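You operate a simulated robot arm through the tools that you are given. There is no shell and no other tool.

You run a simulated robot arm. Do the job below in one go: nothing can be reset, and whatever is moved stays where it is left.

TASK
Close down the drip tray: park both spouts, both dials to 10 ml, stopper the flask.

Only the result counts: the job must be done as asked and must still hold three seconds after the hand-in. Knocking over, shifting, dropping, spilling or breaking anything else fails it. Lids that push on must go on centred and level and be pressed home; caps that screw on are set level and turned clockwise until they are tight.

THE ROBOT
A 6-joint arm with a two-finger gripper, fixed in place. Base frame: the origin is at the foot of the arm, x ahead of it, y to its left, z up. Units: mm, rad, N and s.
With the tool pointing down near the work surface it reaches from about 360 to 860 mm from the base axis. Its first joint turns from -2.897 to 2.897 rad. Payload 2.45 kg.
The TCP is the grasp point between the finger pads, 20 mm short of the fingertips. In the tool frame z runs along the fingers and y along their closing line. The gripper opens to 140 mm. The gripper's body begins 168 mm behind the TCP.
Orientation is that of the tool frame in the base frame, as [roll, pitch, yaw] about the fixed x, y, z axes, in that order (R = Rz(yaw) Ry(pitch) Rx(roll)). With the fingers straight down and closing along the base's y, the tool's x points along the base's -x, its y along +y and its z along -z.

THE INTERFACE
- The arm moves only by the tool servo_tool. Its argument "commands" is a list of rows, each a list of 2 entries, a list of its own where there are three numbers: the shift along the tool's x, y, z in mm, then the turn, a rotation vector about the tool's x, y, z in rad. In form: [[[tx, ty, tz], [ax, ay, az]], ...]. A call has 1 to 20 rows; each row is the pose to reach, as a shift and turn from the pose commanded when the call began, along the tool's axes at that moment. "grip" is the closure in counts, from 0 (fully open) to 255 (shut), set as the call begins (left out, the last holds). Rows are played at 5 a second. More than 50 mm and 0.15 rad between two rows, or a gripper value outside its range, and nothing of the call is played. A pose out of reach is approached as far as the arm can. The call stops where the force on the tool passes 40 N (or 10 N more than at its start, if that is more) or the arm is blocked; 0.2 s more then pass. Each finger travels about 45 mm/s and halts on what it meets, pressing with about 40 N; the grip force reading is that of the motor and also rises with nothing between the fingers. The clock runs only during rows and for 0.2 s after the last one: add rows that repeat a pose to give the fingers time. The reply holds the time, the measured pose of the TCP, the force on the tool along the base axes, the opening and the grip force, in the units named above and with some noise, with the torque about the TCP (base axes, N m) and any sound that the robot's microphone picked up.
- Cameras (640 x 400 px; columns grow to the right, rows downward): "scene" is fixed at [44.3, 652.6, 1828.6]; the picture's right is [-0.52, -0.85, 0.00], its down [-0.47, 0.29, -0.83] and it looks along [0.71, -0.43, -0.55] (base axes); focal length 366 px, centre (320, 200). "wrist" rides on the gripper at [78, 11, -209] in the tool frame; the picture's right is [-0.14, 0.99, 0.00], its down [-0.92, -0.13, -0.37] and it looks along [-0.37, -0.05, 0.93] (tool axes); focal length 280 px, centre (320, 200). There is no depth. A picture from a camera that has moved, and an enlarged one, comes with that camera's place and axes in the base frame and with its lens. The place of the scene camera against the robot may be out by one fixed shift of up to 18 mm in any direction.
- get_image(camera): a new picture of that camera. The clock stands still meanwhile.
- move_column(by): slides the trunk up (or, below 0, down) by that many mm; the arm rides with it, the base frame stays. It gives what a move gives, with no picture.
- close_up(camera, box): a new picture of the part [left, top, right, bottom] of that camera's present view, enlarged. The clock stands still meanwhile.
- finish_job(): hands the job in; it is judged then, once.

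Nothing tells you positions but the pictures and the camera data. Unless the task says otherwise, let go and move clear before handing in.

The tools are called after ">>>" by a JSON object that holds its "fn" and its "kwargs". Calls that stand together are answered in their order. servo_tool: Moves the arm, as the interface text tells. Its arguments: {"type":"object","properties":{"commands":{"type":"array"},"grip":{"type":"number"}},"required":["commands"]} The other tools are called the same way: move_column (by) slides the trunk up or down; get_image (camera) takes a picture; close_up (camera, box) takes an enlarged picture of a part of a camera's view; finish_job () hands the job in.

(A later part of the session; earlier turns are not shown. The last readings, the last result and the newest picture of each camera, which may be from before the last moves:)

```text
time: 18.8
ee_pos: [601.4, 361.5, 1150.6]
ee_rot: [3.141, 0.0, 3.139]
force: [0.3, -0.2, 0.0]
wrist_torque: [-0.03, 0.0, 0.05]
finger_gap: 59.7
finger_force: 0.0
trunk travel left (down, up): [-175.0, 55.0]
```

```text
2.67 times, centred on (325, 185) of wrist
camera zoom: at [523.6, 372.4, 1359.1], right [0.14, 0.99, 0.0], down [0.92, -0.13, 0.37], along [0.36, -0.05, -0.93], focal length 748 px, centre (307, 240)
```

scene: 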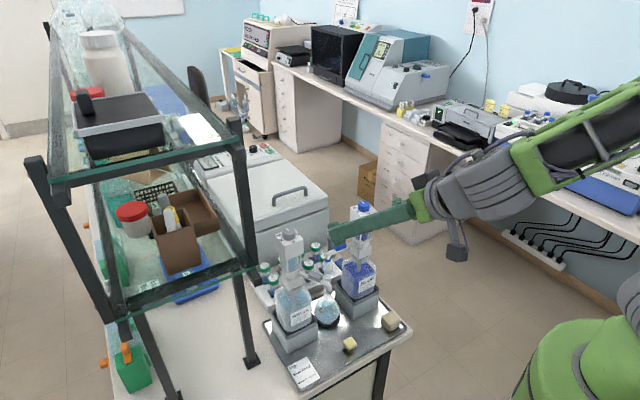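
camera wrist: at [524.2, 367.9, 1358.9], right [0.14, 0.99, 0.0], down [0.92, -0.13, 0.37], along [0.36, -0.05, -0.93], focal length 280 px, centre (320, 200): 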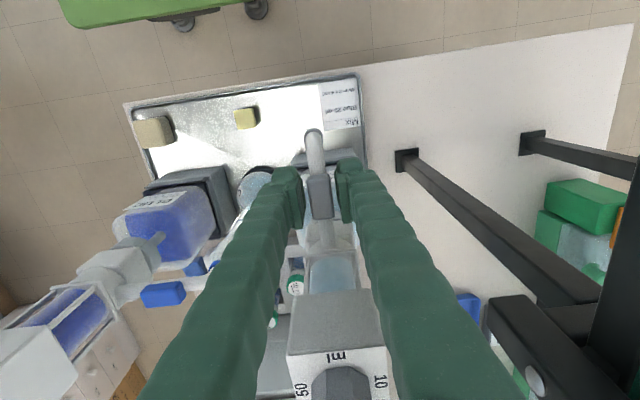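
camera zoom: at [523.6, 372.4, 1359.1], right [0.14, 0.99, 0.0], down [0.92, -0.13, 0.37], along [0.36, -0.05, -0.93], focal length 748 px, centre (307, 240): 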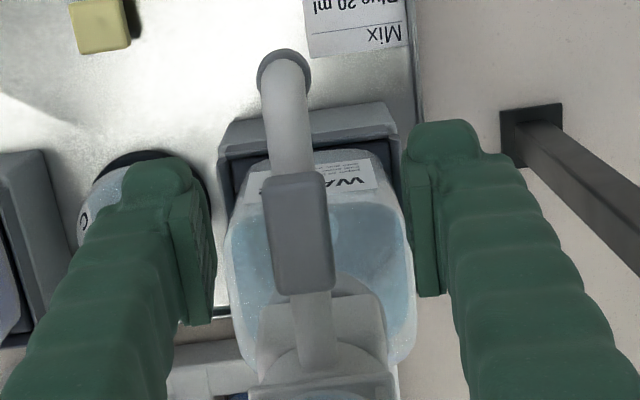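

The water spout is parked straight over the tray. Now I'll rise and go to the blue spout, rotating the tool so the fingers straddle its tab near (672, 204).

>>> {"fn": "servo_tool", "kwargs": {"commands": [[[0, 0, -45], [0, 0, 0]], [[0, 0, -90], [0, 0, 0]], [[0, 0, -135], [0, 0, 0]], [[0, 0, -180], [0, 0, 0]], [[-6, -14, -180], [0, 0, 0.131]], [[-12, -28, -180], [0, 0, 0.262]], [[-18, -42, -180], [0, 0, 0.393]], [[-24, -56, -180], [0, 0, 0.524]], [[-30, -70, -180], [0, 0, 0.654]], [[-36, -84, -180], [0, 0, 0.785]], [[-42, -98, -180], [0, 0, 0.916]], [[-48, -112, -180], [0, 0, 1.047]], [[-54, -126, -180], [0, 0, 1.178]], [[-60, -138, -180], [0, 0, 1.309]], [[-66, -150, -180], [0, 0, 1.44]], [[-70, -157, -180], [0, 0, 1.571]], [[-70, -157, -180], [0, 0, 1.571]]]}}

>>> {"fn": "get_image", "kwargs": {"camera": "wrist"}}

>>> {"fn": "close_up", "kwargs": {"camera": "scene", "box": [250, 190, 400, 330]}}

```text
time: 22.4
ee_pos: [672.6, 203.1, 1330.6]
ee_rot: [-3.141, 0.0, 1.568]
force: [0.1, 0.9, -0.7]
wrist_torque: [0.0, -0.03, 0.0]
finger_gap: 59.6
finger_force: 0.1
trunk travel left (down, up): [-175.0, 55.0]
```

```text
taken
camera wrist: at [682.7, 282.5, 1539.4], right [0.99, -0.14, 0.0], down [-0.13, -0.92, 0.37], along [-0.05, -0.36, -0.93], focal length 280 px, centre (320, 200)
```

wrist: 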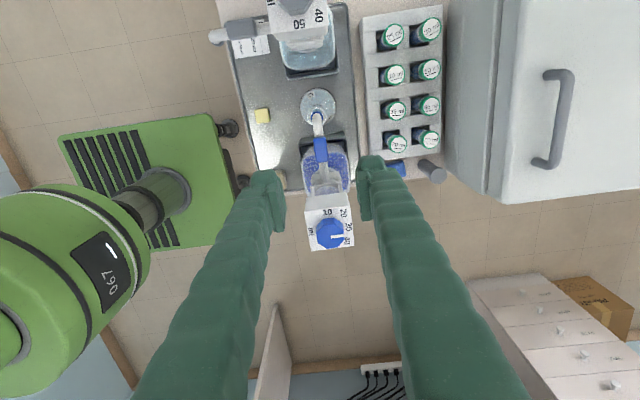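

```text
2.86 times, centred on (325, 260) of scene
camera zoom: at [44.3, 652.6, 1828.6], right [-0.52, -0.85, 0.0], down [-0.47, 0.29, -0.83], along [0.71, -0.43, -0.55], focal length 1046 px, centre (306, 29)
```

zoom: 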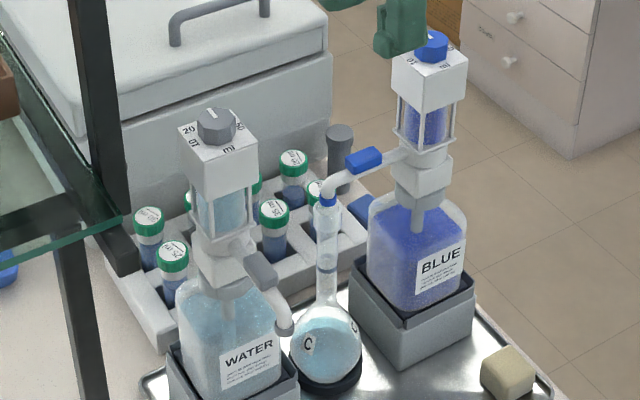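

>>> {"fn": "close_up", "kwargs": {"camera": "wrist", "box": [280, 80, 380, 260]}}

>>> {"fn": "close_up", "kwargs": {"camera": "wrist", "box": [295, 190, 365, 255]}}

```text
2.22 times, centred on (330, 170) of wrist
camera zoom: at [682.7, 282.5, 1539.4], right [0.99, -0.14, 0.0], down [-0.13, -0.92, 0.37], along [-0.05, -0.36, -0.93], focal length 623 px, centre (298, 267)
```

zoom: 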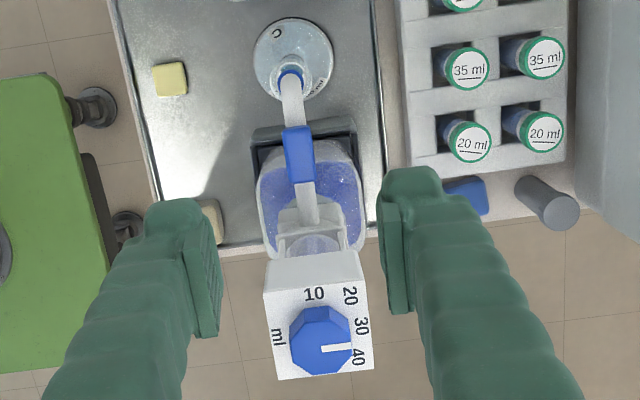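

```text
6.15 times, centred on (330, 222) of wrist
camera zoom: at [682.7, 282.5, 1539.4], right [0.99, -0.14, 0.0], down [-0.13, -0.92, 0.37], along [-0.05, -0.36, -0.93], focal length 1726 px, centre (258, 62)
```

zoom: 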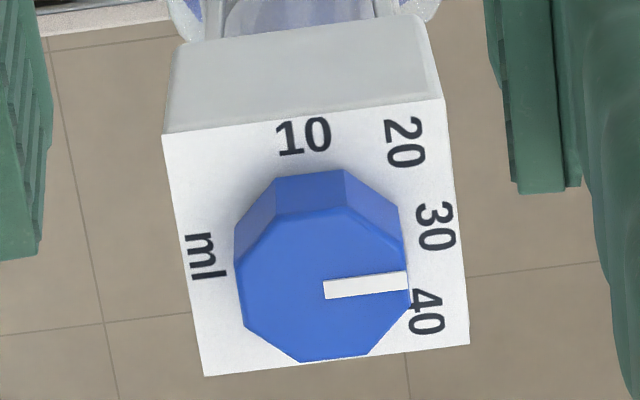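

The blue tab is at about (672.8, 203.4), centred between the fingers, and the blue dial clearly reads 30. I'll descend and close loosely.

>>> {"fn": "servo_tool", "kwargs": {"commands": [[[0, 0, 45], [0, 0, 0]], [[0, 0, 90], [0, 0, 0]], [[0, 0, 135], [0, 0, 0]], [[0, 0, 180], [0, 0, 0]], [[0, 0, 180], [0, 0, 0]]]}}

>>> {"fn": "servo_tool", "kwargs": {"commands": [[[0, 0, 0], [0, 0, 0]], [[0, 0, 0], [0, 0, 0]], [[0, 0, 0], [0, 0, 0]]], "grip": 208}}

>>> {"fn": "close_up", "kwargs": {"camera": "wrist", "box": [250, 80, 390, 280]}}

```text
time: 23.6
ee_pos: [672.0, 201.7, 1149.3]
ee_rot: [-3.141, -0.001, 1.57]
force: [-0.2, -0.4, -0.2]
wrist_torque: [0.0, -0.03, -0.02]
finger_gap: 59.7
finger_force: 0.1
trunk travel left (down, up): [-175.0, 55.0]
```

```text
time: 24.4
ee_pos: [672.3, 202.8, 1150.3]
ee_rot: [3.141, 0.0, 1.569]
force: [-1.0, -1.4, -0.3]
wrist_torque: [-0.03, 0.03, 0.0]
finger_gap: 25.9
finger_force: 0.0
trunk travel left (down, up): [-175.0, 55.0]
```

```text
2.00 times, centred on (320, 180) of wrist
camera zoom: at [682.6, 282.1, 1358.3], right [0.99, -0.14, 0.0], down [-0.13, -0.92, 0.37], along [-0.05, -0.36, -0.93], focal length 561 px, centre (320, 240)
```

zoom: 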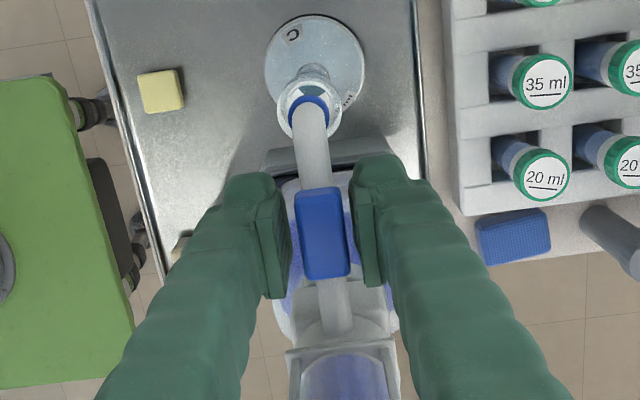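

>>> {"fn": "servo_tool", "kwargs": {"commands": [[[-0.2, -4.4, 0], [0, 0, -0.065]], [[-0.6, -8.8, 0], [0, 0, -0.131]], [[-1.4, -13.2, 0], [0, 0, -0.196]], [[-2.4, -17.5, 0], [0, 0, -0.262]], [[-5.3, -25.9, 0], [0, 0, -0.393]], [[-9.3, -33.8, 0], [0, 0, -0.524]], [[-14.2, -41.2, 0], [0, 0, -0.654]], [[-20.1, -47.8, 0], [0, 0, -0.785]]]}}

>>> {"fn": "get_image", "kwargs": {"camera": "wrist"}}

```text
time: 26.2
ee_pos: [622.8, 182.4, 1150.7]
ee_rot: [3.141, 0.0, 2.355]
force: [-0.1, -0.1, -0.3]
wrist_torque: [0.02, -0.01, 0.0]
finger_gap: 26.1
finger_force: 0.1
trunk travel left (down, up): [-175.0, 55.0]
```

```text
taken
camera wrist: at [575.9, 247.0, 1359.0], right [0.8, 0.6, 0.0], down [0.56, -0.74, 0.37], along [0.22, -0.29, -0.93], focal length 280 px, centre (320, 200)
```

wrist: 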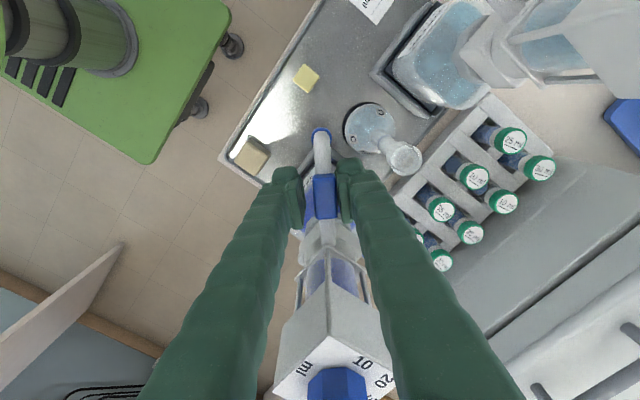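

>>> {"fn": "servo_tool", "kwargs": {"commands": [[[-0.6, -8.8, 0], [0, 0, -0.131]], [[-2.4, -17.5, 0], [0, 0, -0.262]], [[-5.3, -25.9, 0], [0, 0, -0.393]], [[-9.3, -33.8, 0], [0, 0, -0.524]], [[-14.2, -41.2, 0], [0, 0, -0.654]], [[-19.1, -46.8, 0], [0, 0, -0.768]], [[-20.1, -47.8, 0], [0, 0, -0.785]]]}}

>>> {"fn": "close_up", "kwargs": {"camera": "wrist", "box": [260, 100, 380, 260]}}

```text
time: 27.8
ee_pos: [603.9, 135.0, 1150.2]
ee_rot: [-3.141, -0.001, 3.139]
force: [0.2, -0.4, -0.3]
wrist_torque: [0.0, 0.01, 0.0]
finger_gap: 26.0
finger_force: 0.1
trunk travel left (down, up): [-175.0, 55.0]
```

```text
2.50 times, centred on (320, 180) of wrist
camera zoom: at [525.5, 147.1, 1359.2], right [0.14, 0.99, 0.0], down [0.92, -0.13, 0.37], along [0.37, -0.05, -0.93], focal length 701 px, centre (320, 250)
```

zoom: 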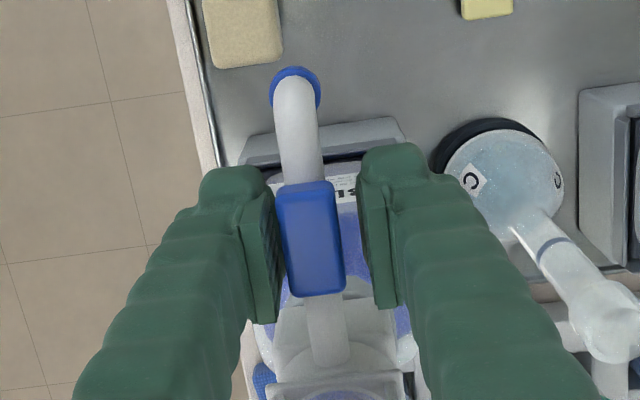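

The blue spout sits straight ahead in its parked position. I place the blue knob axis at about (673.3, 134.1) with the dial face at z≈1260. Next I'll release, rise, and position over the blue knob with the tool at -90° yaw.

>>> {"fn": "servo_tool", "kwargs": {"commands": [[[0, 0, 0], [0, 0, 0]], [[0, 0, 0], [0, 0, 0]], [[0, 0, -40], [0, 0, 0]], [[0, 0, -80], [0, 0, 0]], [[0, 0, -120], [0, 0, 0]], [[0, 0, -160], [0, 0, 0]], [[0, 0, -190], [0, 0, 0.06]], [[-6, 0, -190], [0, 0, 0.19]], [[-12, 0, -190], [0, 0, 0.32]], [[-18, 0, -190], [0, 0, 0.45]], [[-24, 0, -190], [0, 0, 0.58]], [[-30, 0, -190], [0, 0, 0.71]], [[-36, 0, -190], [0, 0, 0.84]], [[-42, 0, -190], [0, 0, 0.97]], [[-48, 0, -190], [0, 0, 1.1]], [[-54, 0, -190], [0, 0, 1.23]], [[-60, 0, -190], [0, 0, 1.36]], [[-65, -0.9, -190], [0, 0, 1.48]], [[-69.4, -0.9, -190], [0, 0, 1.571]], [[-69.4, -0.9, -190], [0, 0, 1.571]]], "grip": 146}}

>>> {"fn": "get_image", "kwargs": {"camera": "wrist"}}

>>> {"fn": "close_up", "kwargs": {"camera": "scene", "box": [250, 190, 410, 330]}}

```text
time: 32.0
ee_pos: [674.3, 134.3, 1340.7]
ee_rot: [-3.141, 0.0, 1.566]
force: [0.1, 0.5, -0.6]
wrist_torque: [0.0, 0.04, -0.02]
finger_gap: 59.5
finger_force: 0.1
trunk travel left (down, up): [-175.0, 55.0]
```

```text
taken
camera wrist: at [684.7, 213.3, 1549.0], right [0.99, -0.14, 0.0], down [-0.13, -0.92, 0.37], along [-0.05, -0.36, -0.93], focal length 280 px, centre (320, 200)
```

wrist: 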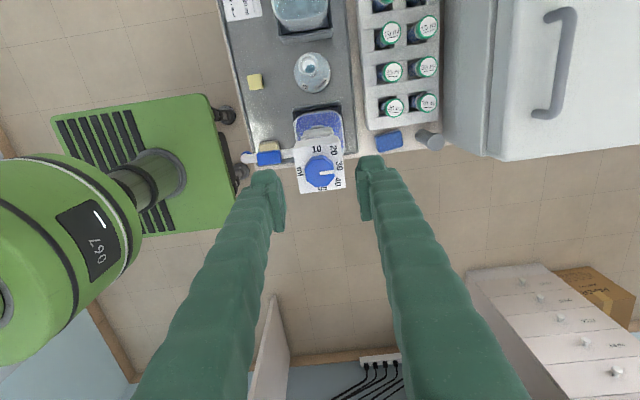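

```text
2.86 times, centred on (330, 260) of scene
camera zoom: at [44.3, 652.6, 1828.6], right [-0.52, -0.85, 0.0], down [-0.47, 0.29, -0.83], along [0.71, -0.43, -0.55], focal length 1046 px, centre (291, 29)
```

zoom: 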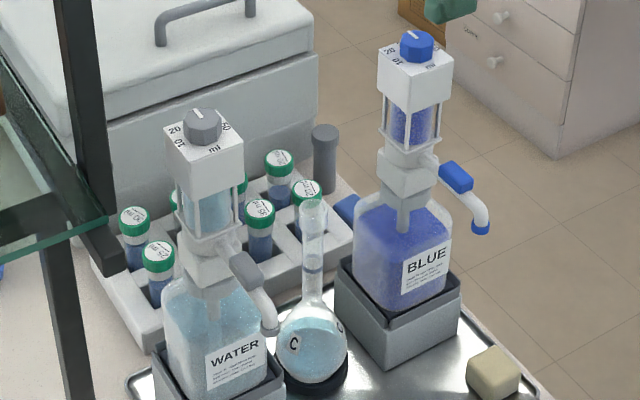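

>>> {"fn": "close_up", "kwargs": {"camera": "wrist", "box": [230, 100, 360, 200]}}

>>> {"fn": "close_up", "kwargs": {"camera": "scene", "box": [335, 220, 395, 260]}}

```text
4.00 times, centred on (295, 150) of wrist
camera zoom: at [684.7, 213.3, 1549.0], right [0.99, -0.14, 0.0], down [-0.13, -0.92, 0.37], along [-0.05, -0.36, -0.93], focal length 1122 px, centre (420, 400)
```

zoom: 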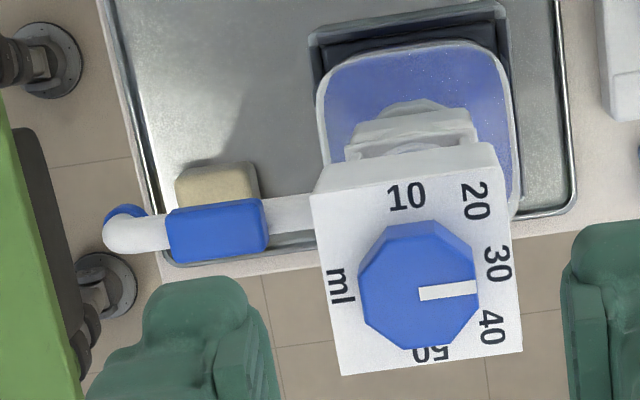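

```text
10.00 times, centred on (365, 240) of scene
camera zoom: at [44.3, 652.6, 1828.6], right [-0.52, -0.85, 0.0], down [-0.47, 0.29, -0.83], along [0.71, -0.43, -0.55], focal length 3662 px, centre (-130, -200)
```

zoom: 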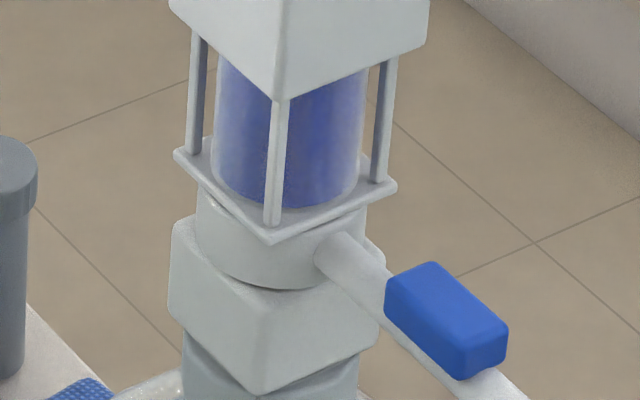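

The blue spout tip is at about (560, 132), so it is parked straight ahead. I'll lower over the blue knob.

>>> {"fn": "servo_tool", "kwargs": {"commands": [[[0, 0, 25], [0, 0, 0]], [[0, 0, 45], [0, 0, 0]], [[0, 0, 57], [0, 0, 0]], [[0, 0, 57], [0, 0, 0]]]}}

>>> {"fn": "servo_tool", "kwargs": {"commands": [[[0, 0, 0], [0, 0, 0]], [[0, 0, 0], [0, 0, 0]], [[0, 0, 0], [0, 0, 0]]], "grip": 189}}

>>> {"fn": "close_up", "kwargs": {"camera": "wrist", "box": [260, 120, 380, 220]}}

>>> {"fn": "close_up", "kwargs": {"camera": "scene", "box": [335, 190, 395, 230]}}

```text
time: 33.0
ee_pos: [672.4, 133.4, 1282.4]
ee_rot: [3.141, -0.001, 1.568]
force: [0.7, -0.6, 0.4]
wrist_torque: [0.01, 0.0, -0.01]
finger_gap: 59.9
finger_force: 0.1
trunk travel left (down, up): [-175.0, 55.0]
```

```text
time: 33.8
ee_pos: [673.1, 133.3, 1284.2]
ee_rot: [-3.141, 0.0, 1.566]
force: [0.2, -1.1, -0.7]
wrist_torque: [0.01, -0.02, 0.0]
finger_gap: 36.4
finger_force: 0.1
trunk travel left (down, up): [-175.0, 55.0]
```

```text
4.00 times, centred on (320, 170) of wrist
camera zoom: at [684.3, 212.7, 1491.8], right [0.99, -0.14, 0.0], down [-0.13, -0.92, 0.37], along [-0.05, -0.36, -0.93], focal length 1122 px, centre (320, 320)
```

zoom: 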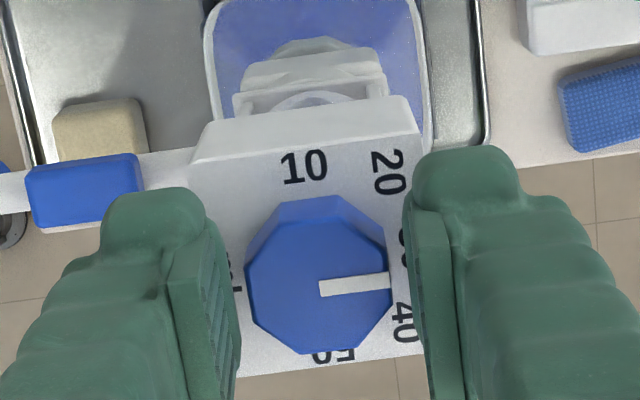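

```text
10.00 times, centred on (365, 210) of scene
camera zoom: at [44.3, 652.6, 1828.6], right [-0.52, -0.85, 0.0], down [-0.47, 0.29, -0.83], along [0.71, -0.43, -0.55], focal length 3662 px, centre (-130, 100)
```

zoom: 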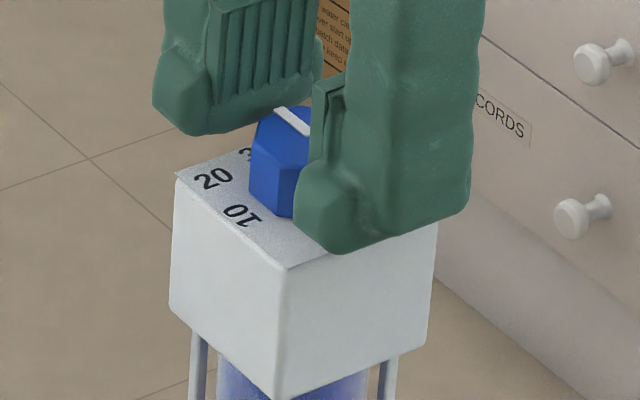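

The knob is well centred. I'll close gently onto its flats.

>>> {"fn": "servo_tool", "kwargs": {"commands": [[[0, 0, 0], [0, 0, 0]], [[0, 0, 0], [0, 0, 0]]], "grip": 202}}

>>> {"fn": "servo_tool", "kwargs": {"commands": [[[0, 0, 0], [0, 0, 0]], [[0, 0, 0], [0, 0, 0]]], "grip": 208}}

>>> {"fn": "close_up", "kwargs": {"camera": "wrist", "box": [260, 120, 380, 220]}}

```text
time: 34.4
ee_pos: [672.6, 133.9, 1283.7]
ee_rot: [3.141, -0.001, 1.567]
force: [-1.2, -0.2, 0.0]
wrist_torque: [0.03, -0.01, -0.02]
finger_gap: 30.0
finger_force: 1.0
trunk travel left (down, up): [-175.0, 55.0]
```

```text
time: 35.0
ee_pos: [673.9, 132.7, 1283.3]
ee_rot: [3.141, -0.002, 1.568]
force: [-1.0, 0.3, 0.4]
wrist_torque: [-0.01, 0.02, 0.02]
finger_gap: 28.8
finger_force: 38.2
trunk travel left (down, up): [-175.0, 55.0]
```

```text
4.00 times, centred on (320, 170) of wrist
camera zoom: at [684.2, 212.7, 1491.8], right [0.99, -0.14, 0.0], down [-0.13, -0.92, 0.37], along [-0.05, -0.36, -0.93], focal length 1122 px, centre (320, 320)
```

zoom: 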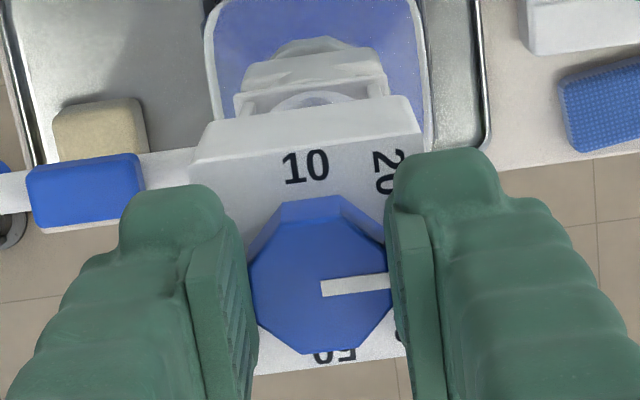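

The grip is firm with no side load. I'll rotate 45° first and check.

>>> {"fn": "servo_tool", "kwargs": {"commands": [[[0, 0, 0], [0, 0, -0.1]], [[0, 0, 0], [0, 0, -0.2]], [[0, 0, 0], [0, 0, -0.3]], [[0, 0, 0], [0, 0, -0.4]], [[0, 0, 0], [0, 0, -0.5]], [[0, 0, 0], [0, 0, -0.6]], [[0, 0, 0], [0, 0, -0.7]], [[0, 0, 0], [0, 0, -0.785]]]}}

>>> {"fn": "close_up", "kwargs": {"camera": "wrist", "box": [260, 120, 380, 220]}}

```text
time: 36.8
ee_pos: [672.9, 134.9, 1281.8]
ee_rot: [-3.141, -0.001, 2.356]
force: [-1.5, -0.9, 0.8]
wrist_torque: [-0.08, 0.05, -0.02]
finger_gap: 28.4
finger_force: 39.7
trunk travel left (down, up): [-175.0, 55.0]
```

```text
4.00 times, centred on (320, 170) of wrist
camera zoom: at [625.7, 198.2, 1492.1], right [0.8, 0.6, 0.0], down [0.56, -0.74, 0.37], along [0.22, -0.29, -0.93], focal length 1122 px, centre (320, 320)
```

zoom: 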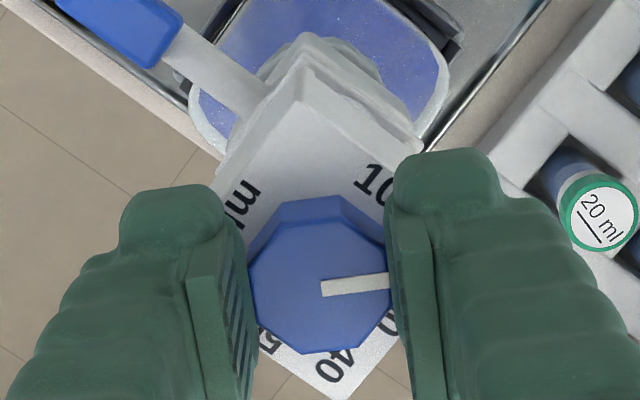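

The pointer is now at 20 and the body stays put. I'll turn another 45° to 10.

>>> {"fn": "servo_tool", "kwargs": {"commands": [[[0, 0, 0], [0, 0, -0.1]], [[0, 0, 0], [0, 0, -0.2]], [[0, 0, 0], [0, 0, -0.3]], [[0, 0, 0], [0, 0, -0.4]], [[0, 0, 0], [0, 0, -0.5]], [[0, 0, 0], [0, 0, -0.6]], [[0, 0, 0], [0, 0, -0.7]], [[0, 0, 0], [0, 0, -0.785]], [[0, 0, 0], [0, 0, -0.785]]]}}

>>> {"fn": "close_up", "kwargs": {"camera": "wrist", "box": [260, 120, 380, 220]}}

```text
time: 38.8
ee_pos: [673.3, 133.8, 1283.3]
ee_rot: [-3.141, 0.0, 3.139]
force: [-1.5, -1.2, 0.6]
wrist_torque: [-0.01, 0.42, 0.01]
finger_gap: 28.7
finger_force: 40.3
trunk travel left (down, up): [-175.0, 55.0]
```

```text
4.00 times, centred on (320, 170) of wrist
camera zoom: at [595.3, 146.0, 1492.3], right [0.14, 0.99, 0.0], down [0.92, -0.13, 0.37], along [0.36, -0.05, -0.93], focal length 1122 px, centre (320, 320)
```

zoom: 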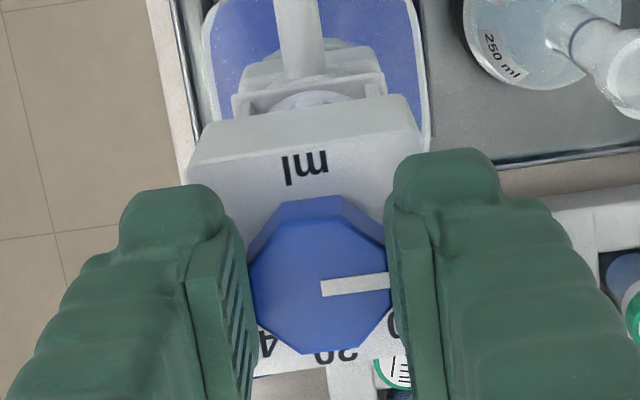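

>>> {"fn": "servo_tool", "kwargs": {"commands": [[[0, 0, 0], [0, 0, 0]], [[0, 0, 0], [0, 0, 0]], [[0, 0, 0], [0, 0, 0]]], "grip": 146}}

>>> {"fn": "close_up", "kwargs": {"camera": "wrist", "box": [260, 120, 380, 220]}}

```text
time: 39.6
ee_pos: [673.1, 134.3, 1283.9]
ee_rot: [3.141, 0.0, 3.137]
force: [-0.6, -0.2, -0.5]
wrist_torque: [0.0, 0.0, 0.01]
finger_gap: 59.8
finger_force: 0.1
trunk travel left (down, up): [-175.0, 55.0]
```

```text
4.00 times, centred on (320, 170) of wrist
camera zoom: at [595.3, 146.1, 1492.5], right [0.14, 0.99, 0.0], down [0.92, -0.13, 0.37], along [0.36, -0.05, -0.93], focal length 1122 px, centre (320, 320)
```

zoom: 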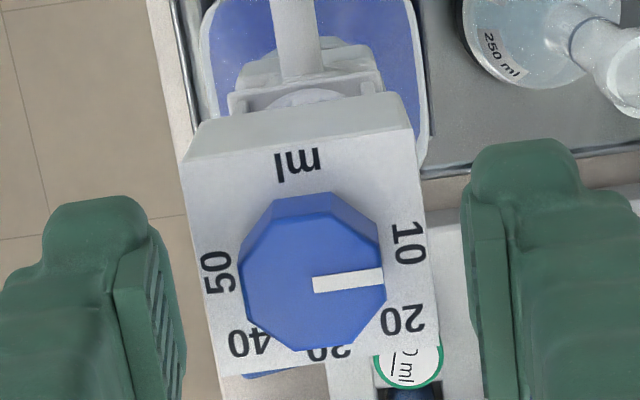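

>>> {"fn": "close_up", "kwargs": {"camera": "wrist", "box": [300, 160, 370, 210]}}

```text
8.00 times, centred on (335, 185) of wrist
camera zoom: at [595.3, 146.1, 1492.5], right [0.14, 0.99, 0.0], down [0.92, -0.13, 0.37], along [0.36, -0.05, -0.93], focal length 2243 px, centre (200, 320)
```

zoom: 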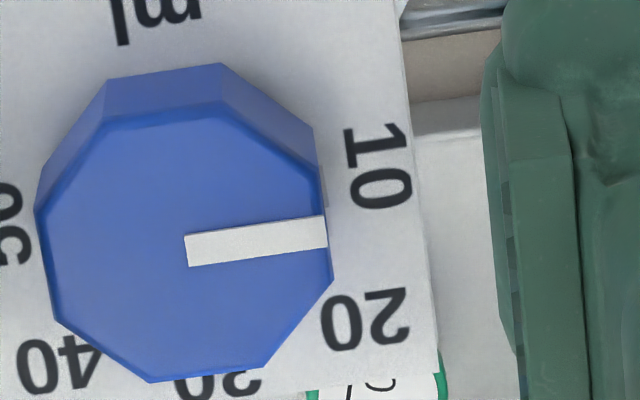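

The blue dial is exactly at 10. Next is the water knob near (672.5, 357). I'll use tool yaws from -45° to +45° there, to stay well away from the shelf frame.

>>> {"fn": "servo_tool", "kwargs": {"commands": [[[0, 0, -30], [0, 0, 0]], [[0, 0, -60], [0, 0, 0]], [[0, 25, -60], [0, 0, 0.1]], [[0, 50, -60], [0, 0, 0.2]], [[0, 75, -60], [0, 0, 0.3]], [[0, 100, -60], [0, 0, 0.4]], [[0, 125, -60], [0, 0, 0.5]], [[0, 150, -60], [0, 0, 0.6]], [[0, 175, -60], [0, 0, 0.7]], [[0, 200, -60], [0, 0, 0.785]], [[0, 223, -60], [0, 0, 0.785]], [[0, 223, -60], [0, 0, 0.785]]]}}

>>> {"fn": "get_image", "kwargs": {"camera": "wrist"}}

>>> {"fn": "close_up", "kwargs": {"camera": "wrist", "box": [260, 100, 380, 220]}}

>>> {"fn": "get_image", "kwargs": {"camera": "scene"}}

```text
time: 42.2
ee_pos: [673.9, 358.4, 1344.3]
ee_rot: [-3.141, 0.0, 2.351]
force: [-0.1, 0.6, 0.5]
wrist_torque: [-0.03, 0.02, -0.04]
finger_gap: 59.9
finger_force: 0.1
trunk travel left (down, up): [-175.0, 55.0]
```

```text
taken
camera wrist: at [626.6, 421.8, 1552.7], right [0.8, 0.6, 0.0], down [0.56, -0.74, 0.37], along [0.22, -0.29, -0.93], focal length 280 px, centre (320, 200)
```

wrist: 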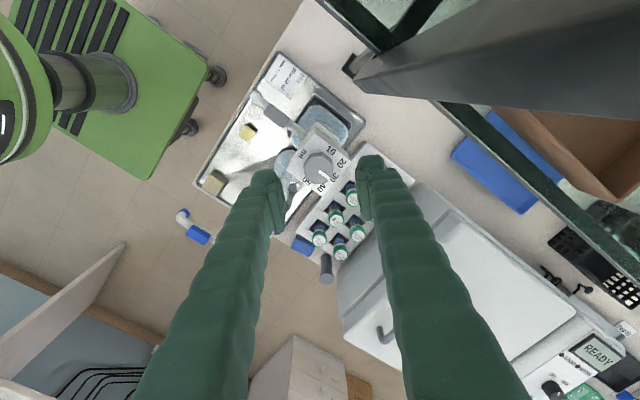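

```text
3.33 times, centred on (320, 160) of wrist
camera zoom: at [626.6, 421.8, 1552.7], right [0.8, 0.6, 0.0], down [0.56, -0.74, 0.37], along [0.22, -0.29, -0.93], focal length 935 px, centre (320, 333)
```

zoom: 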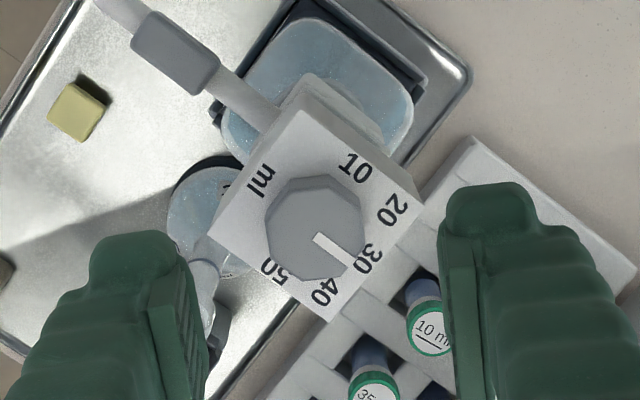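

```text
taken
```

scene: 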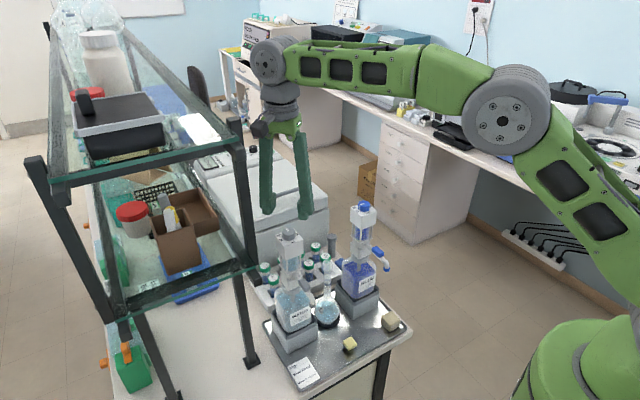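

>>> {"fn": "servo_tool", "kwargs": {"commands": [[[1.7, -1.5, 25], [0, 0, 0]], [[1.7, -1.5, 45], [0, 0, 0]], [[1.7, -1.5, 60], [0, 0, 0]], [[1.7, -1.5, 60], [0, 0, 0]]]}}

>>> {"fn": "servo_tool", "kwargs": {"commands": [[[0, 0, 0], [0, 0, 0]], [[0, 0, 0], [0, 0, 0]], [[0, 0, 0], [0, 0, 0]]], "grip": 189}}

>>> {"fn": "close_up", "kwargs": {"camera": "wrist", "box": [260, 120, 380, 220]}}

>>> {"fn": "close_up", "kwargs": {"camera": "scene", "box": [260, 210, 320, 250]}}

```text
time: 43.2
ee_pos: [672.5, 357.2, 1283.3]
ee_rot: [3.141, -0.001, 2.353]
force: [-0.3, -0.1, -0.5]
wrist_torque: [-0.04, 0.01, 0.0]
finger_gap: 60.0
finger_force: 0.0
trunk travel left (down, up): [-175.0, 55.0]
```

```text
time: 44.0
ee_pos: [672.0, 357.8, 1283.6]
ee_rot: [-3.14, 0.001, 2.352]
force: [-0.2, -0.4, -0.3]
wrist_torque: [0.0, -0.02, 0.01]
finger_gap: 36.3
finger_force: 0.0
trunk travel left (down, up): [-175.0, 55.0]
```

```text
4.00 times, centred on (320, 170) of wrist
camera zoom: at [624.2, 421.5, 1492.6], right [0.8, 0.6, 0.0], down [0.56, -0.74, 0.37], along [0.22, -0.29, -0.93], focal length 1122 px, centre (320, 320)
```

zoom: 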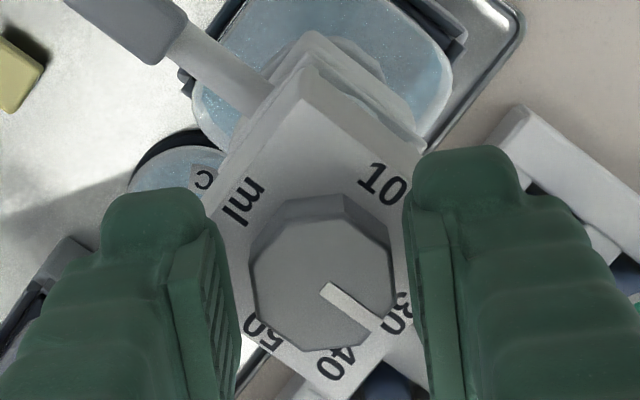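

```text
10.00 times, centred on (290, 230) of scene
camera zoom: at [44.3, 652.6, 1828.6], right [-0.52, -0.85, 0.0], down [-0.47, 0.29, -0.83], along [0.71, -0.43, -0.55], focal length 3662 px, centre (620, -100)
```

zoom: 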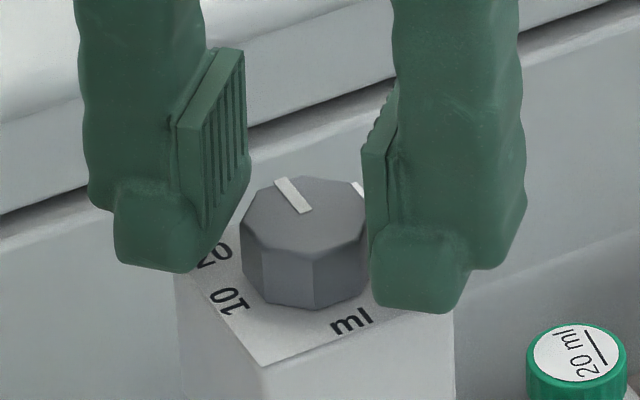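

>>> {"fn": "servo_tool", "kwargs": {"commands": [[[0, 0, 0], [0, 0, 0]], [[0, 0, 0], [0, 0, 0]]], "grip": 202}}

>>> {"fn": "servo_tool", "kwargs": {"commands": [[[0, 0, 0], [0, 0, 0]], [[0, 0, 0], [0, 0, 0]]], "grip": 208}}

>>> {"fn": "close_up", "kwargs": {"camera": "wrist", "box": [260, 120, 380, 220]}}

```text
time: 44.6
ee_pos: [672.1, 356.4, 1284.6]
ee_rot: [3.14, 0.0, 2.351]
force: [0.9, -0.2, 2.2]
wrist_torque: [0.04, -0.02, 0.02]
finger_gap: 29.2
finger_force: 0.2
trunk travel left (down, up): [-175.0, 55.0]
```

```text
time: 45.2
ee_pos: [672.2, 357.2, 1284.2]
ee_rot: [3.14, -0.001, 2.352]
force: [0.5, -0.8, 5.1]
wrist_torque: [0.02, -0.05, -0.01]
finger_gap: 25.1
finger_force: 0.0
trunk travel left (down, up): [-175.0, 55.0]
```

```text
4.00 times, centred on (320, 170) of wrist
camera zoom: at [623.8, 421.3, 1493.1], right [0.8, 0.6, 0.0], down [0.56, -0.74, 0.37], along [0.22, -0.29, -0.93], focal length 1122 px, centre (320, 320)
```

zoom: 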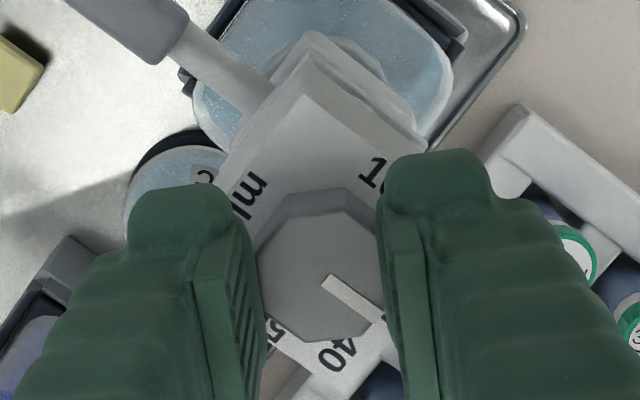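

The fingers closed to 25 mm with an upward push, so they slid onto the knob's top edge and this knob must sit lower than the blue one. I'll open and take a closer look.

>>> {"fn": "servo_tool", "kwargs": {"commands": [[[0, 0, 0], [0, 0, 0]], [[0, 0, 0], [0, 0, 0]], [[0, 0, 0], [0, 0, 0]]], "grip": 180}}

>>> {"fn": "close_up", "kwargs": {"camera": "scene", "box": [260, 210, 320, 250]}}

>>> {"fn": "close_up", "kwargs": {"camera": "wrist", "box": [260, 120, 380, 220]}}

```text
time: 46.0
ee_pos: [672.0, 357.2, 1282.4]
ee_rot: [3.141, 0.0, 2.353]
force: [1.7, 0.9, -0.3]
wrist_torque: [0.0, -0.02, -0.02]
finger_gap: 41.1
finger_force: 0.0
trunk travel left (down, up): [-175.0, 55.0]
```

```text
10.00 times, centred on (290, 230) of scene
camera zoom: at [44.3, 652.6, 1828.6], right [-0.52, -0.85, 0.0], down [-0.47, 0.29, -0.83], along [0.71, -0.43, -0.55], focal length 3662 px, centre (620, -100)
```

zoom: 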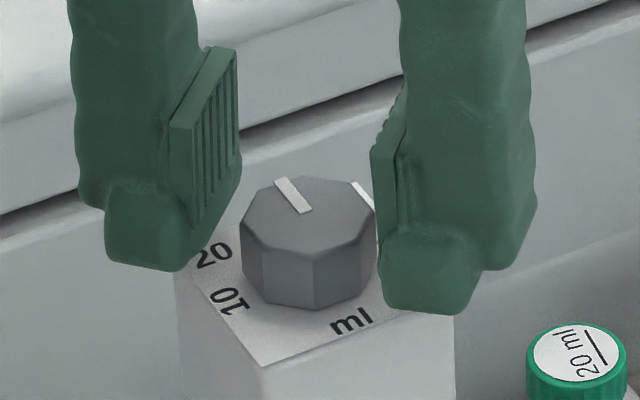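

```text
4.00 times, centred on (320, 170) of wrist
camera zoom: at [624.1, 421.5, 1492.5], right [0.8, 0.6, 0.0], down [0.56, -0.74, 0.37], along [0.22, -0.29, -0.93], focal length 1122 px, centre (320, 320)
```

zoom: 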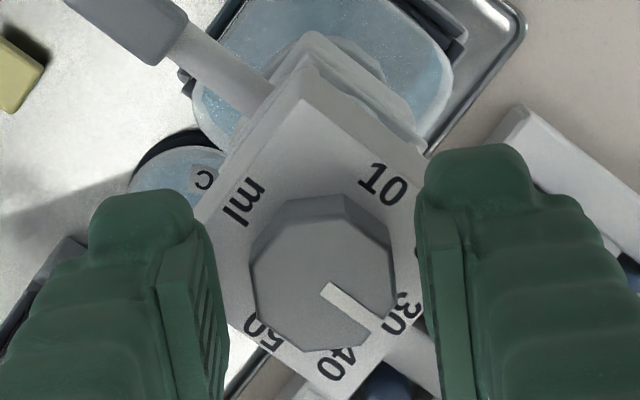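

The knob is unmoved, still at 30. The ribbed pads end somewhat above the fingertips, so I need a little more depth. I'll lower in tiny steps while watching the force.

>>> {"fn": "servo_tool", "kwargs": {"commands": [[[0, 0, 0.5], [0, 0, 0]], [[0, 0, 1], [0, 0, 0]]]}}

>>> {"fn": "close_up", "kwargs": {"camera": "scene", "box": [270, 215, 310, 241]}}

```text
time: 46.6
ee_pos: [671.6, 357.3, 1282.1]
ee_rot: [-3.141, 0.001, 2.354]
force: [-0.1, 0.2, -0.4]
wrist_torque: [0.0, 0.0, -0.02]
finger_gap: 41.1
finger_force: 0.1
trunk travel left (down, up): [-175.0, 55.0]
```

```text
15.38 times, centred on (290, 228) of scene
camera zoom: at [44.3, 652.6, 1828.6], right [-0.52, -0.85, 0.0], down [-0.47, 0.29, -0.83], along [0.71, -0.43, -0.55], focal length 5634 px, centre (782, -231)
```

zoom: 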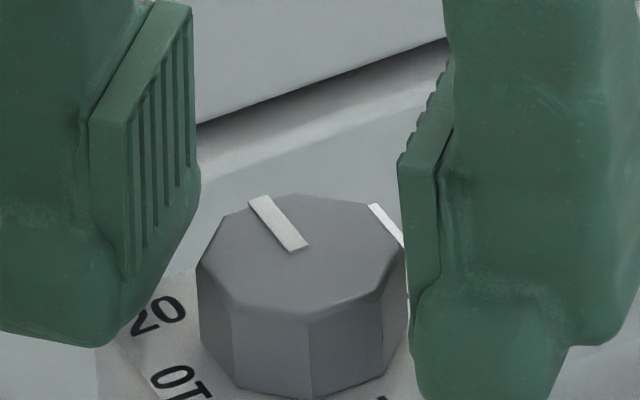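

>>> {"fn": "servo_tool", "kwargs": {"commands": [[[0, 0, 0.5], [0, 0, 0]], [[0, 0, 1], [0, 0, 0]], [[0, 0, 1], [0, 0, 0]]]}}

>>> {"fn": "servo_tool", "kwargs": {"commands": [[[0, 0, 0], [0, 0, 0]], [[0, 0, 0], [0, 0, 0]]], "grip": 202}}

```text
time: 47.4
ee_pos: [671.2, 358.2, 1281.3]
ee_rot: [3.141, -0.001, 2.353]
force: [0.6, -0.4, 0.2]
wrist_torque: [0.02, 0.02, -0.02]
finger_gap: 41.1
finger_force: 0.0
trunk travel left (down, up): [-175.0, 55.0]
```

```text
time: 48.0
ee_pos: [671.3, 358.2, 1281.5]
ee_rot: [-3.141, 0.001, 2.352]
force: [0.7, 1.4, -0.4]
wrist_torque: [0.02, -0.01, -0.01]
finger_gap: 30.2
finger_force: 1.0
trunk travel left (down, up): [-175.0, 55.0]
```

Contact now starts at 30 mm with no upward push, the same as on the blue knob. I'll tighten a little more.

>>> {"fn": "servo_tool", "kwargs": {"commands": [[[0, 0, 0], [0, 0, 0]], [[0, 0, 0], [0, 0, 0]]], "grip": 206}}

>>> {"fn": "close_up", "kwargs": {"camera": "wrist", "box": [260, 120, 380, 220]}}

```text
time: 48.6
ee_pos: [670.6, 358.4, 1280.8]
ee_rot: [-3.141, -0.002, 2.352]
force: [0.9, 0.5, 1.4]
wrist_torque: [0.03, -0.03, -0.01]
finger_gap: 28.6
finger_force: 37.4
trunk travel left (down, up): [-175.0, 55.0]
```

```text
4.00 times, centred on (320, 170) of wrist
camera zoom: at [624.3, 421.6, 1490.1], right [0.8, 0.6, 0.0], down [0.56, -0.74, 0.37], along [0.22, -0.29, -0.93], focal length 1122 px, centre (320, 320)
```

zoom: 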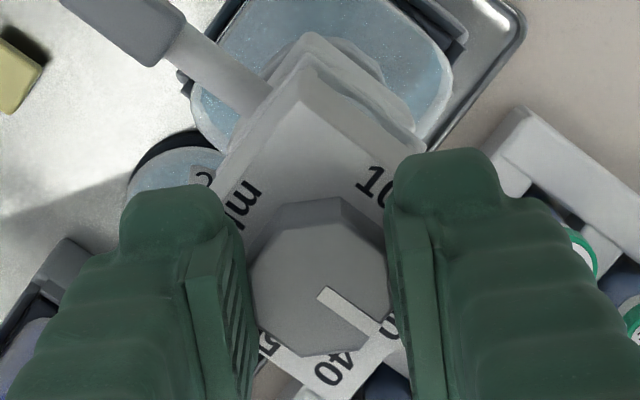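

Gripped firmly, as with the blue knob. Now I'll rotate counter-clockwise 90° in two halves.

>>> {"fn": "servo_tool", "kwargs": {"commands": [[[0, 0, 0], [0, 0, -0.1]], [[0, 0, 0], [0, 0, -0.2]], [[0, 0, 0], [0, 0, -0.3]], [[0, 0, 0], [0, 0, -0.4]], [[0, 0, 0], [0, 0, -0.5]], [[0, 0, 0], [0, 0, -0.6]], [[0, 0, 0], [0, 0, -0.7]], [[0, 0, 0], [0, 0, -0.785]]]}}

>>> {"fn": "close_up", "kwargs": {"camera": "wrist", "box": [260, 120, 380, 220]}}

```text
time: 50.4
ee_pos: [670.7, 356.5, 1281.0]
ee_rot: [-3.14, -0.001, 3.139]
force: [-1.4, 1.8, -0.7]
wrist_torque: [0.03, 0.07, -0.01]
finger_gap: 28.6
finger_force: 39.5
trunk travel left (down, up): [-175.0, 55.0]
```

```text
4.00 times, centred on (320, 170) of wrist
camera zoom: at [593.9, 369.5, 1490.2], right [0.14, 0.99, 0.0], down [0.92, -0.13, 0.37], along [0.36, -0.05, -0.93], focal length 1122 px, centre (320, 320)
```

zoom: 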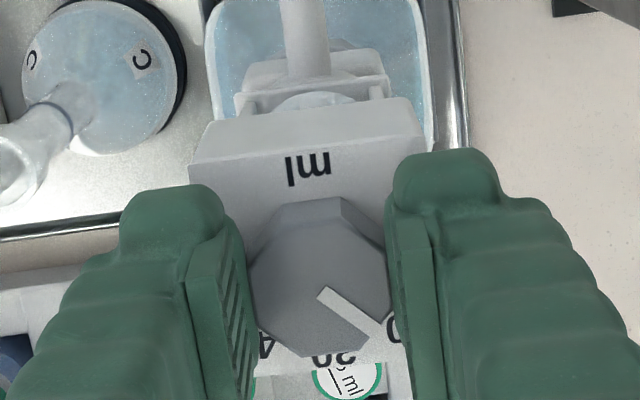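

>>> {"fn": "servo_tool", "kwargs": {"commands": [[[0, 0, 0], [0, 0, -0.1]], [[0, 0, 0], [0, 0, -0.2]], [[0, 0, 0], [0, 0, -0.3]], [[0, 0, 0], [0, 0, -0.4]], [[0, 0, 0], [0, 0, -0.5]], [[0, 0, 0], [0, 0, -0.6]], [[0, 0, 0], [0, 0, -0.7]], [[0, 0, 0], [0, 0, -0.785]], [[0, 0, 0], [0, 0, -0.785]]]}}

>>> {"fn": "close_up", "kwargs": {"camera": "wrist", "box": [260, 120, 380, 220]}}

```text
time: 52.4
ee_pos: [671.8, 358.0, 1279.5]
ee_rot: [-3.141, 0.0, -2.36]
force: [1.4, 0.0, 0.1]
wrist_torque: [0.09, -0.14, -0.02]
finger_gap: 28.5
finger_force: 39.9
trunk travel left (down, up): [-175.0, 55.0]
```

```text
4.00 times, centred on (320, 170) of wrist
camera zoom: at [609.1, 311.0, 1490.2], right [-0.6, 0.8, 0.0], down [0.74, 0.56, 0.37], along [0.3, 0.22, -0.93], focal length 1122 px, centre (320, 320)
```

zoom: 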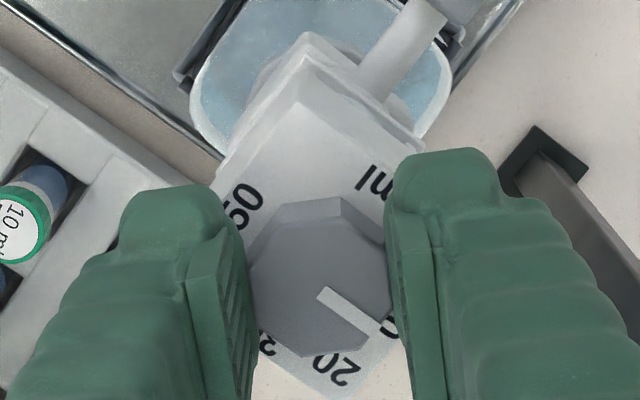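

Rotated fully. Now I'll open and inspect.

>>> {"fn": "servo_tool", "kwargs": {"commands": [[[0, 0, 0], [0, 0, 0]], [[0, 0, 0], [0, 0, 0]], [[0, 0, 0], [0, 0, 0]], [[0, 0, -20], [0, 0, 0]], [[0, 0, -50], [0, 0, 0]], [[0, 0, -80], [0, 0, 0]]], "grip": 146}}

>>> {"fn": "close_up", "kwargs": {"camera": "wrist", "box": [275, 120, 365, 210]}}

>>> {"fn": "close_up", "kwargs": {"camera": "scene", "box": [250, 190, 410, 330]}}

```text
time: 53.8
ee_pos: [672.2, 356.6, 1361.0]
ee_rot: [-3.141, 0.0, -2.362]
force: [-0.1, 0.4, 0.5]
wrist_torque: [-0.02, -0.02, 0.0]
finger_gap: 59.9
finger_force: 0.0
trunk travel left (down, up): [-175.0, 55.0]
```

```text
4.44 times, centred on (320, 165) of wrist
camera zoom: at [608.2, 311.2, 1571.1], right [-0.6, 0.8, 0.0], down [0.74, 0.56, 0.37], along [0.29, 0.22, -0.93], focal length 1246 px, centre (320, 356)
```

zoom: 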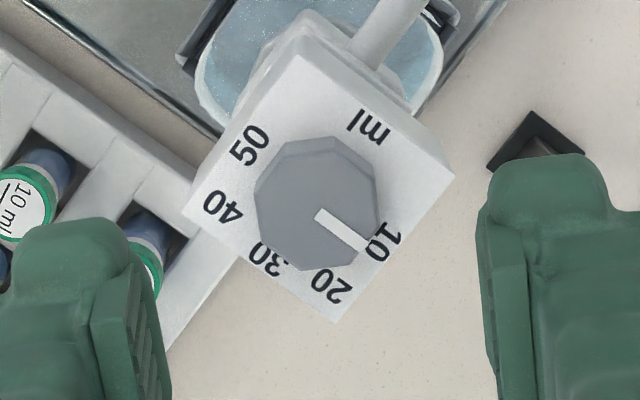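

```text
2.86 times, centred on (330, 260) of scene
camera zoom: at [44.3, 652.6, 1828.6], right [-0.52, -0.85, 0.0], down [-0.47, 0.29, -0.83], along [0.71, -0.43, -0.55], focal length 1046 px, centre (291, 29)
```

zoom: 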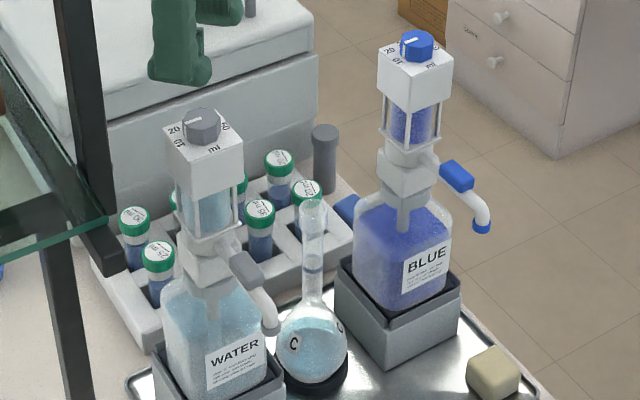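

>>> {"fn": "close_up", "kwargs": {"camera": "wrist", "box": [300, 140, 350, 190]}}

>>> {"fn": "close_up", "kwargs": {"camera": "scene", "box": [272, 224, 308, 250]}}

>>> {"fn": "close_up", "kwargs": {"camera": "scene", "box": [344, 196, 384, 224]}}

```text
8.00 times, centred on (325, 165) of wrist
camera zoom: at [608.2, 311.2, 1571.1], right [-0.6, 0.8, 0.0], down [0.74, 0.56, 0.37], along [0.29, 0.22, -0.93], focal length 2243 px, centre (280, 480)
```

zoom: 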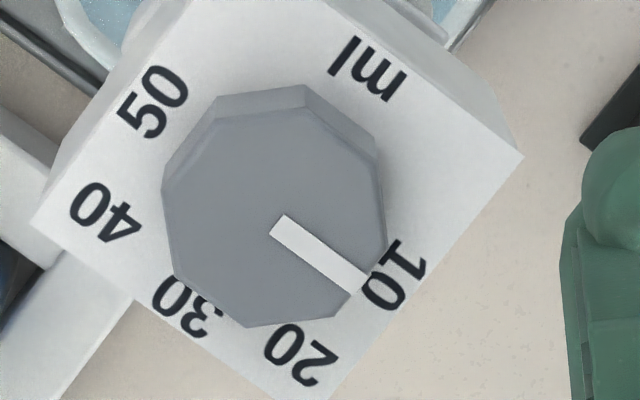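

```text
15.38 times, centred on (290, 237) of scene
camera zoom: at [44.3, 652.6, 1828.6], right [-0.52, -0.85, 0.0], down [-0.47, 0.29, -0.83], along [0.71, -0.43, -0.55], focal length 5634 px, centre (782, -369)
```

zoom: 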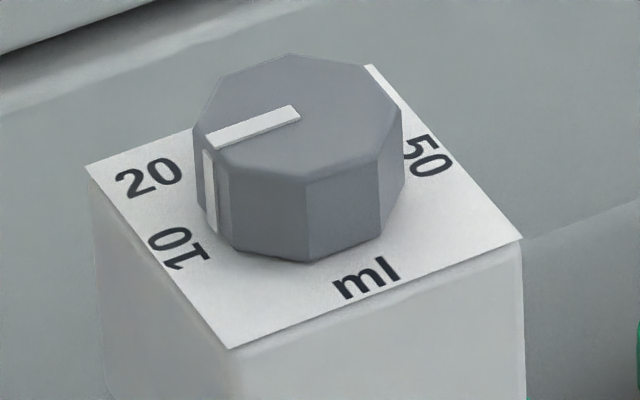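

```text
14.29 times, centred on (364, 210) of scene
camera zoom: at [44.3, 652.6, 1828.6], right [-0.52, -0.85, 0.0], down [-0.47, 0.29, -0.83], along [0.71, -0.43, -0.55], focal length 5232 px, centre (-309, 57)
```

zoom: 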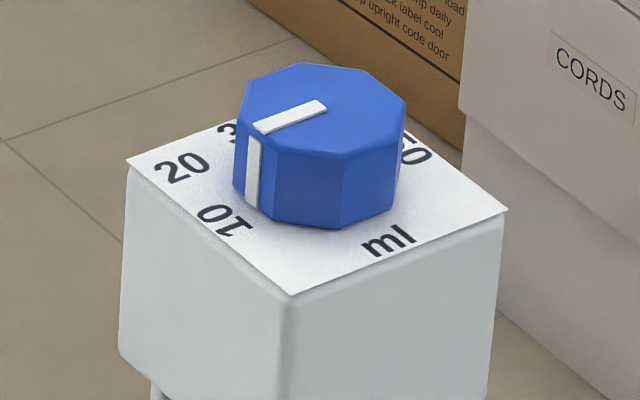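

Both dials read 10 and both spouts are parked. Next is the yellow stopper: I'll move back to the front of the tray and look at it closely.

>>> {"fn": "servo_tool", "kwargs": {"commands": [[[29, 10, 0], [0, 0, 0.098]], [[58, 20, 0], [0, 0, 0.196]], [[88, 30, 0], [0, 0, 0.294]], [[117, 40, 0], [0, 0, 0.393]], [[146, 50, 0], [0, 0, 0.491]], [[176, 60, 0], [0, 0, 0.589]], [[205, 70, 0], [0, 0, 0.687]], [[234, 80, 0], [0, 0, 0.787]], [[234, 80, 45], [0, 0, 0.787]], [[234, 80, 90], [0, 0, 0.787]], [[234, 80, 135], [0, 0, 0.787]], [[234, 80, 180], [0, 0, 0.787]], [[234, 80, 220], [0, 0, 0.787]], [[234, 80, 260], [0, 0, 0.787]], [[234, 80, 260], [0, 0, 0.787]]]}}

>>> {"fn": "get_image", "kwargs": {"camera": "wrist"}}

>>> {"fn": "close_up", "kwargs": {"camera": "wrist", "box": [280, 160, 360, 220]}}

```text
time: 57.0
ee_pos: [449.2, 249.3, 1101.9]
ee_rot: [3.141, 0.001, 3.135]
force: [-0.3, -1.3, -0.1]
wrist_torque: [0.0, 0.0, -0.03]
finger_gap: 59.7
finger_force: 0.0
trunk travel left (down, up): [-175.0, 55.0]
```

```text
taken
camera wrist: at [370.2, 262.0, 1309.8], right [0.14, 0.99, 0.0], down [0.92, -0.13, 0.37], along [0.37, -0.05, -0.93], focal length 280 px, centre (320, 200)
```

wrist: 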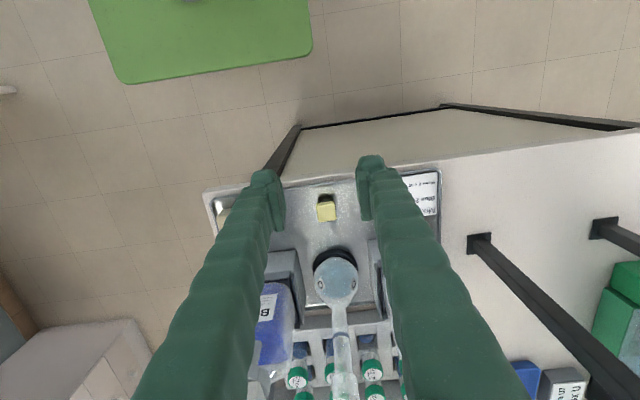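

```text
6.67 times, centred on (320, 190) of wrist
camera zoom: at [370.2, 262.0, 1309.8], right [0.14, 0.99, 0.0], down [0.92, -0.13, 0.37], along [0.37, -0.05, -0.93], focal length 1869 px, centre (320, 267)
```

zoom: 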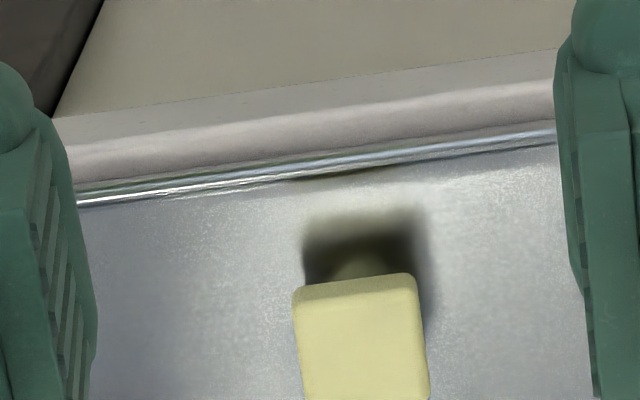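

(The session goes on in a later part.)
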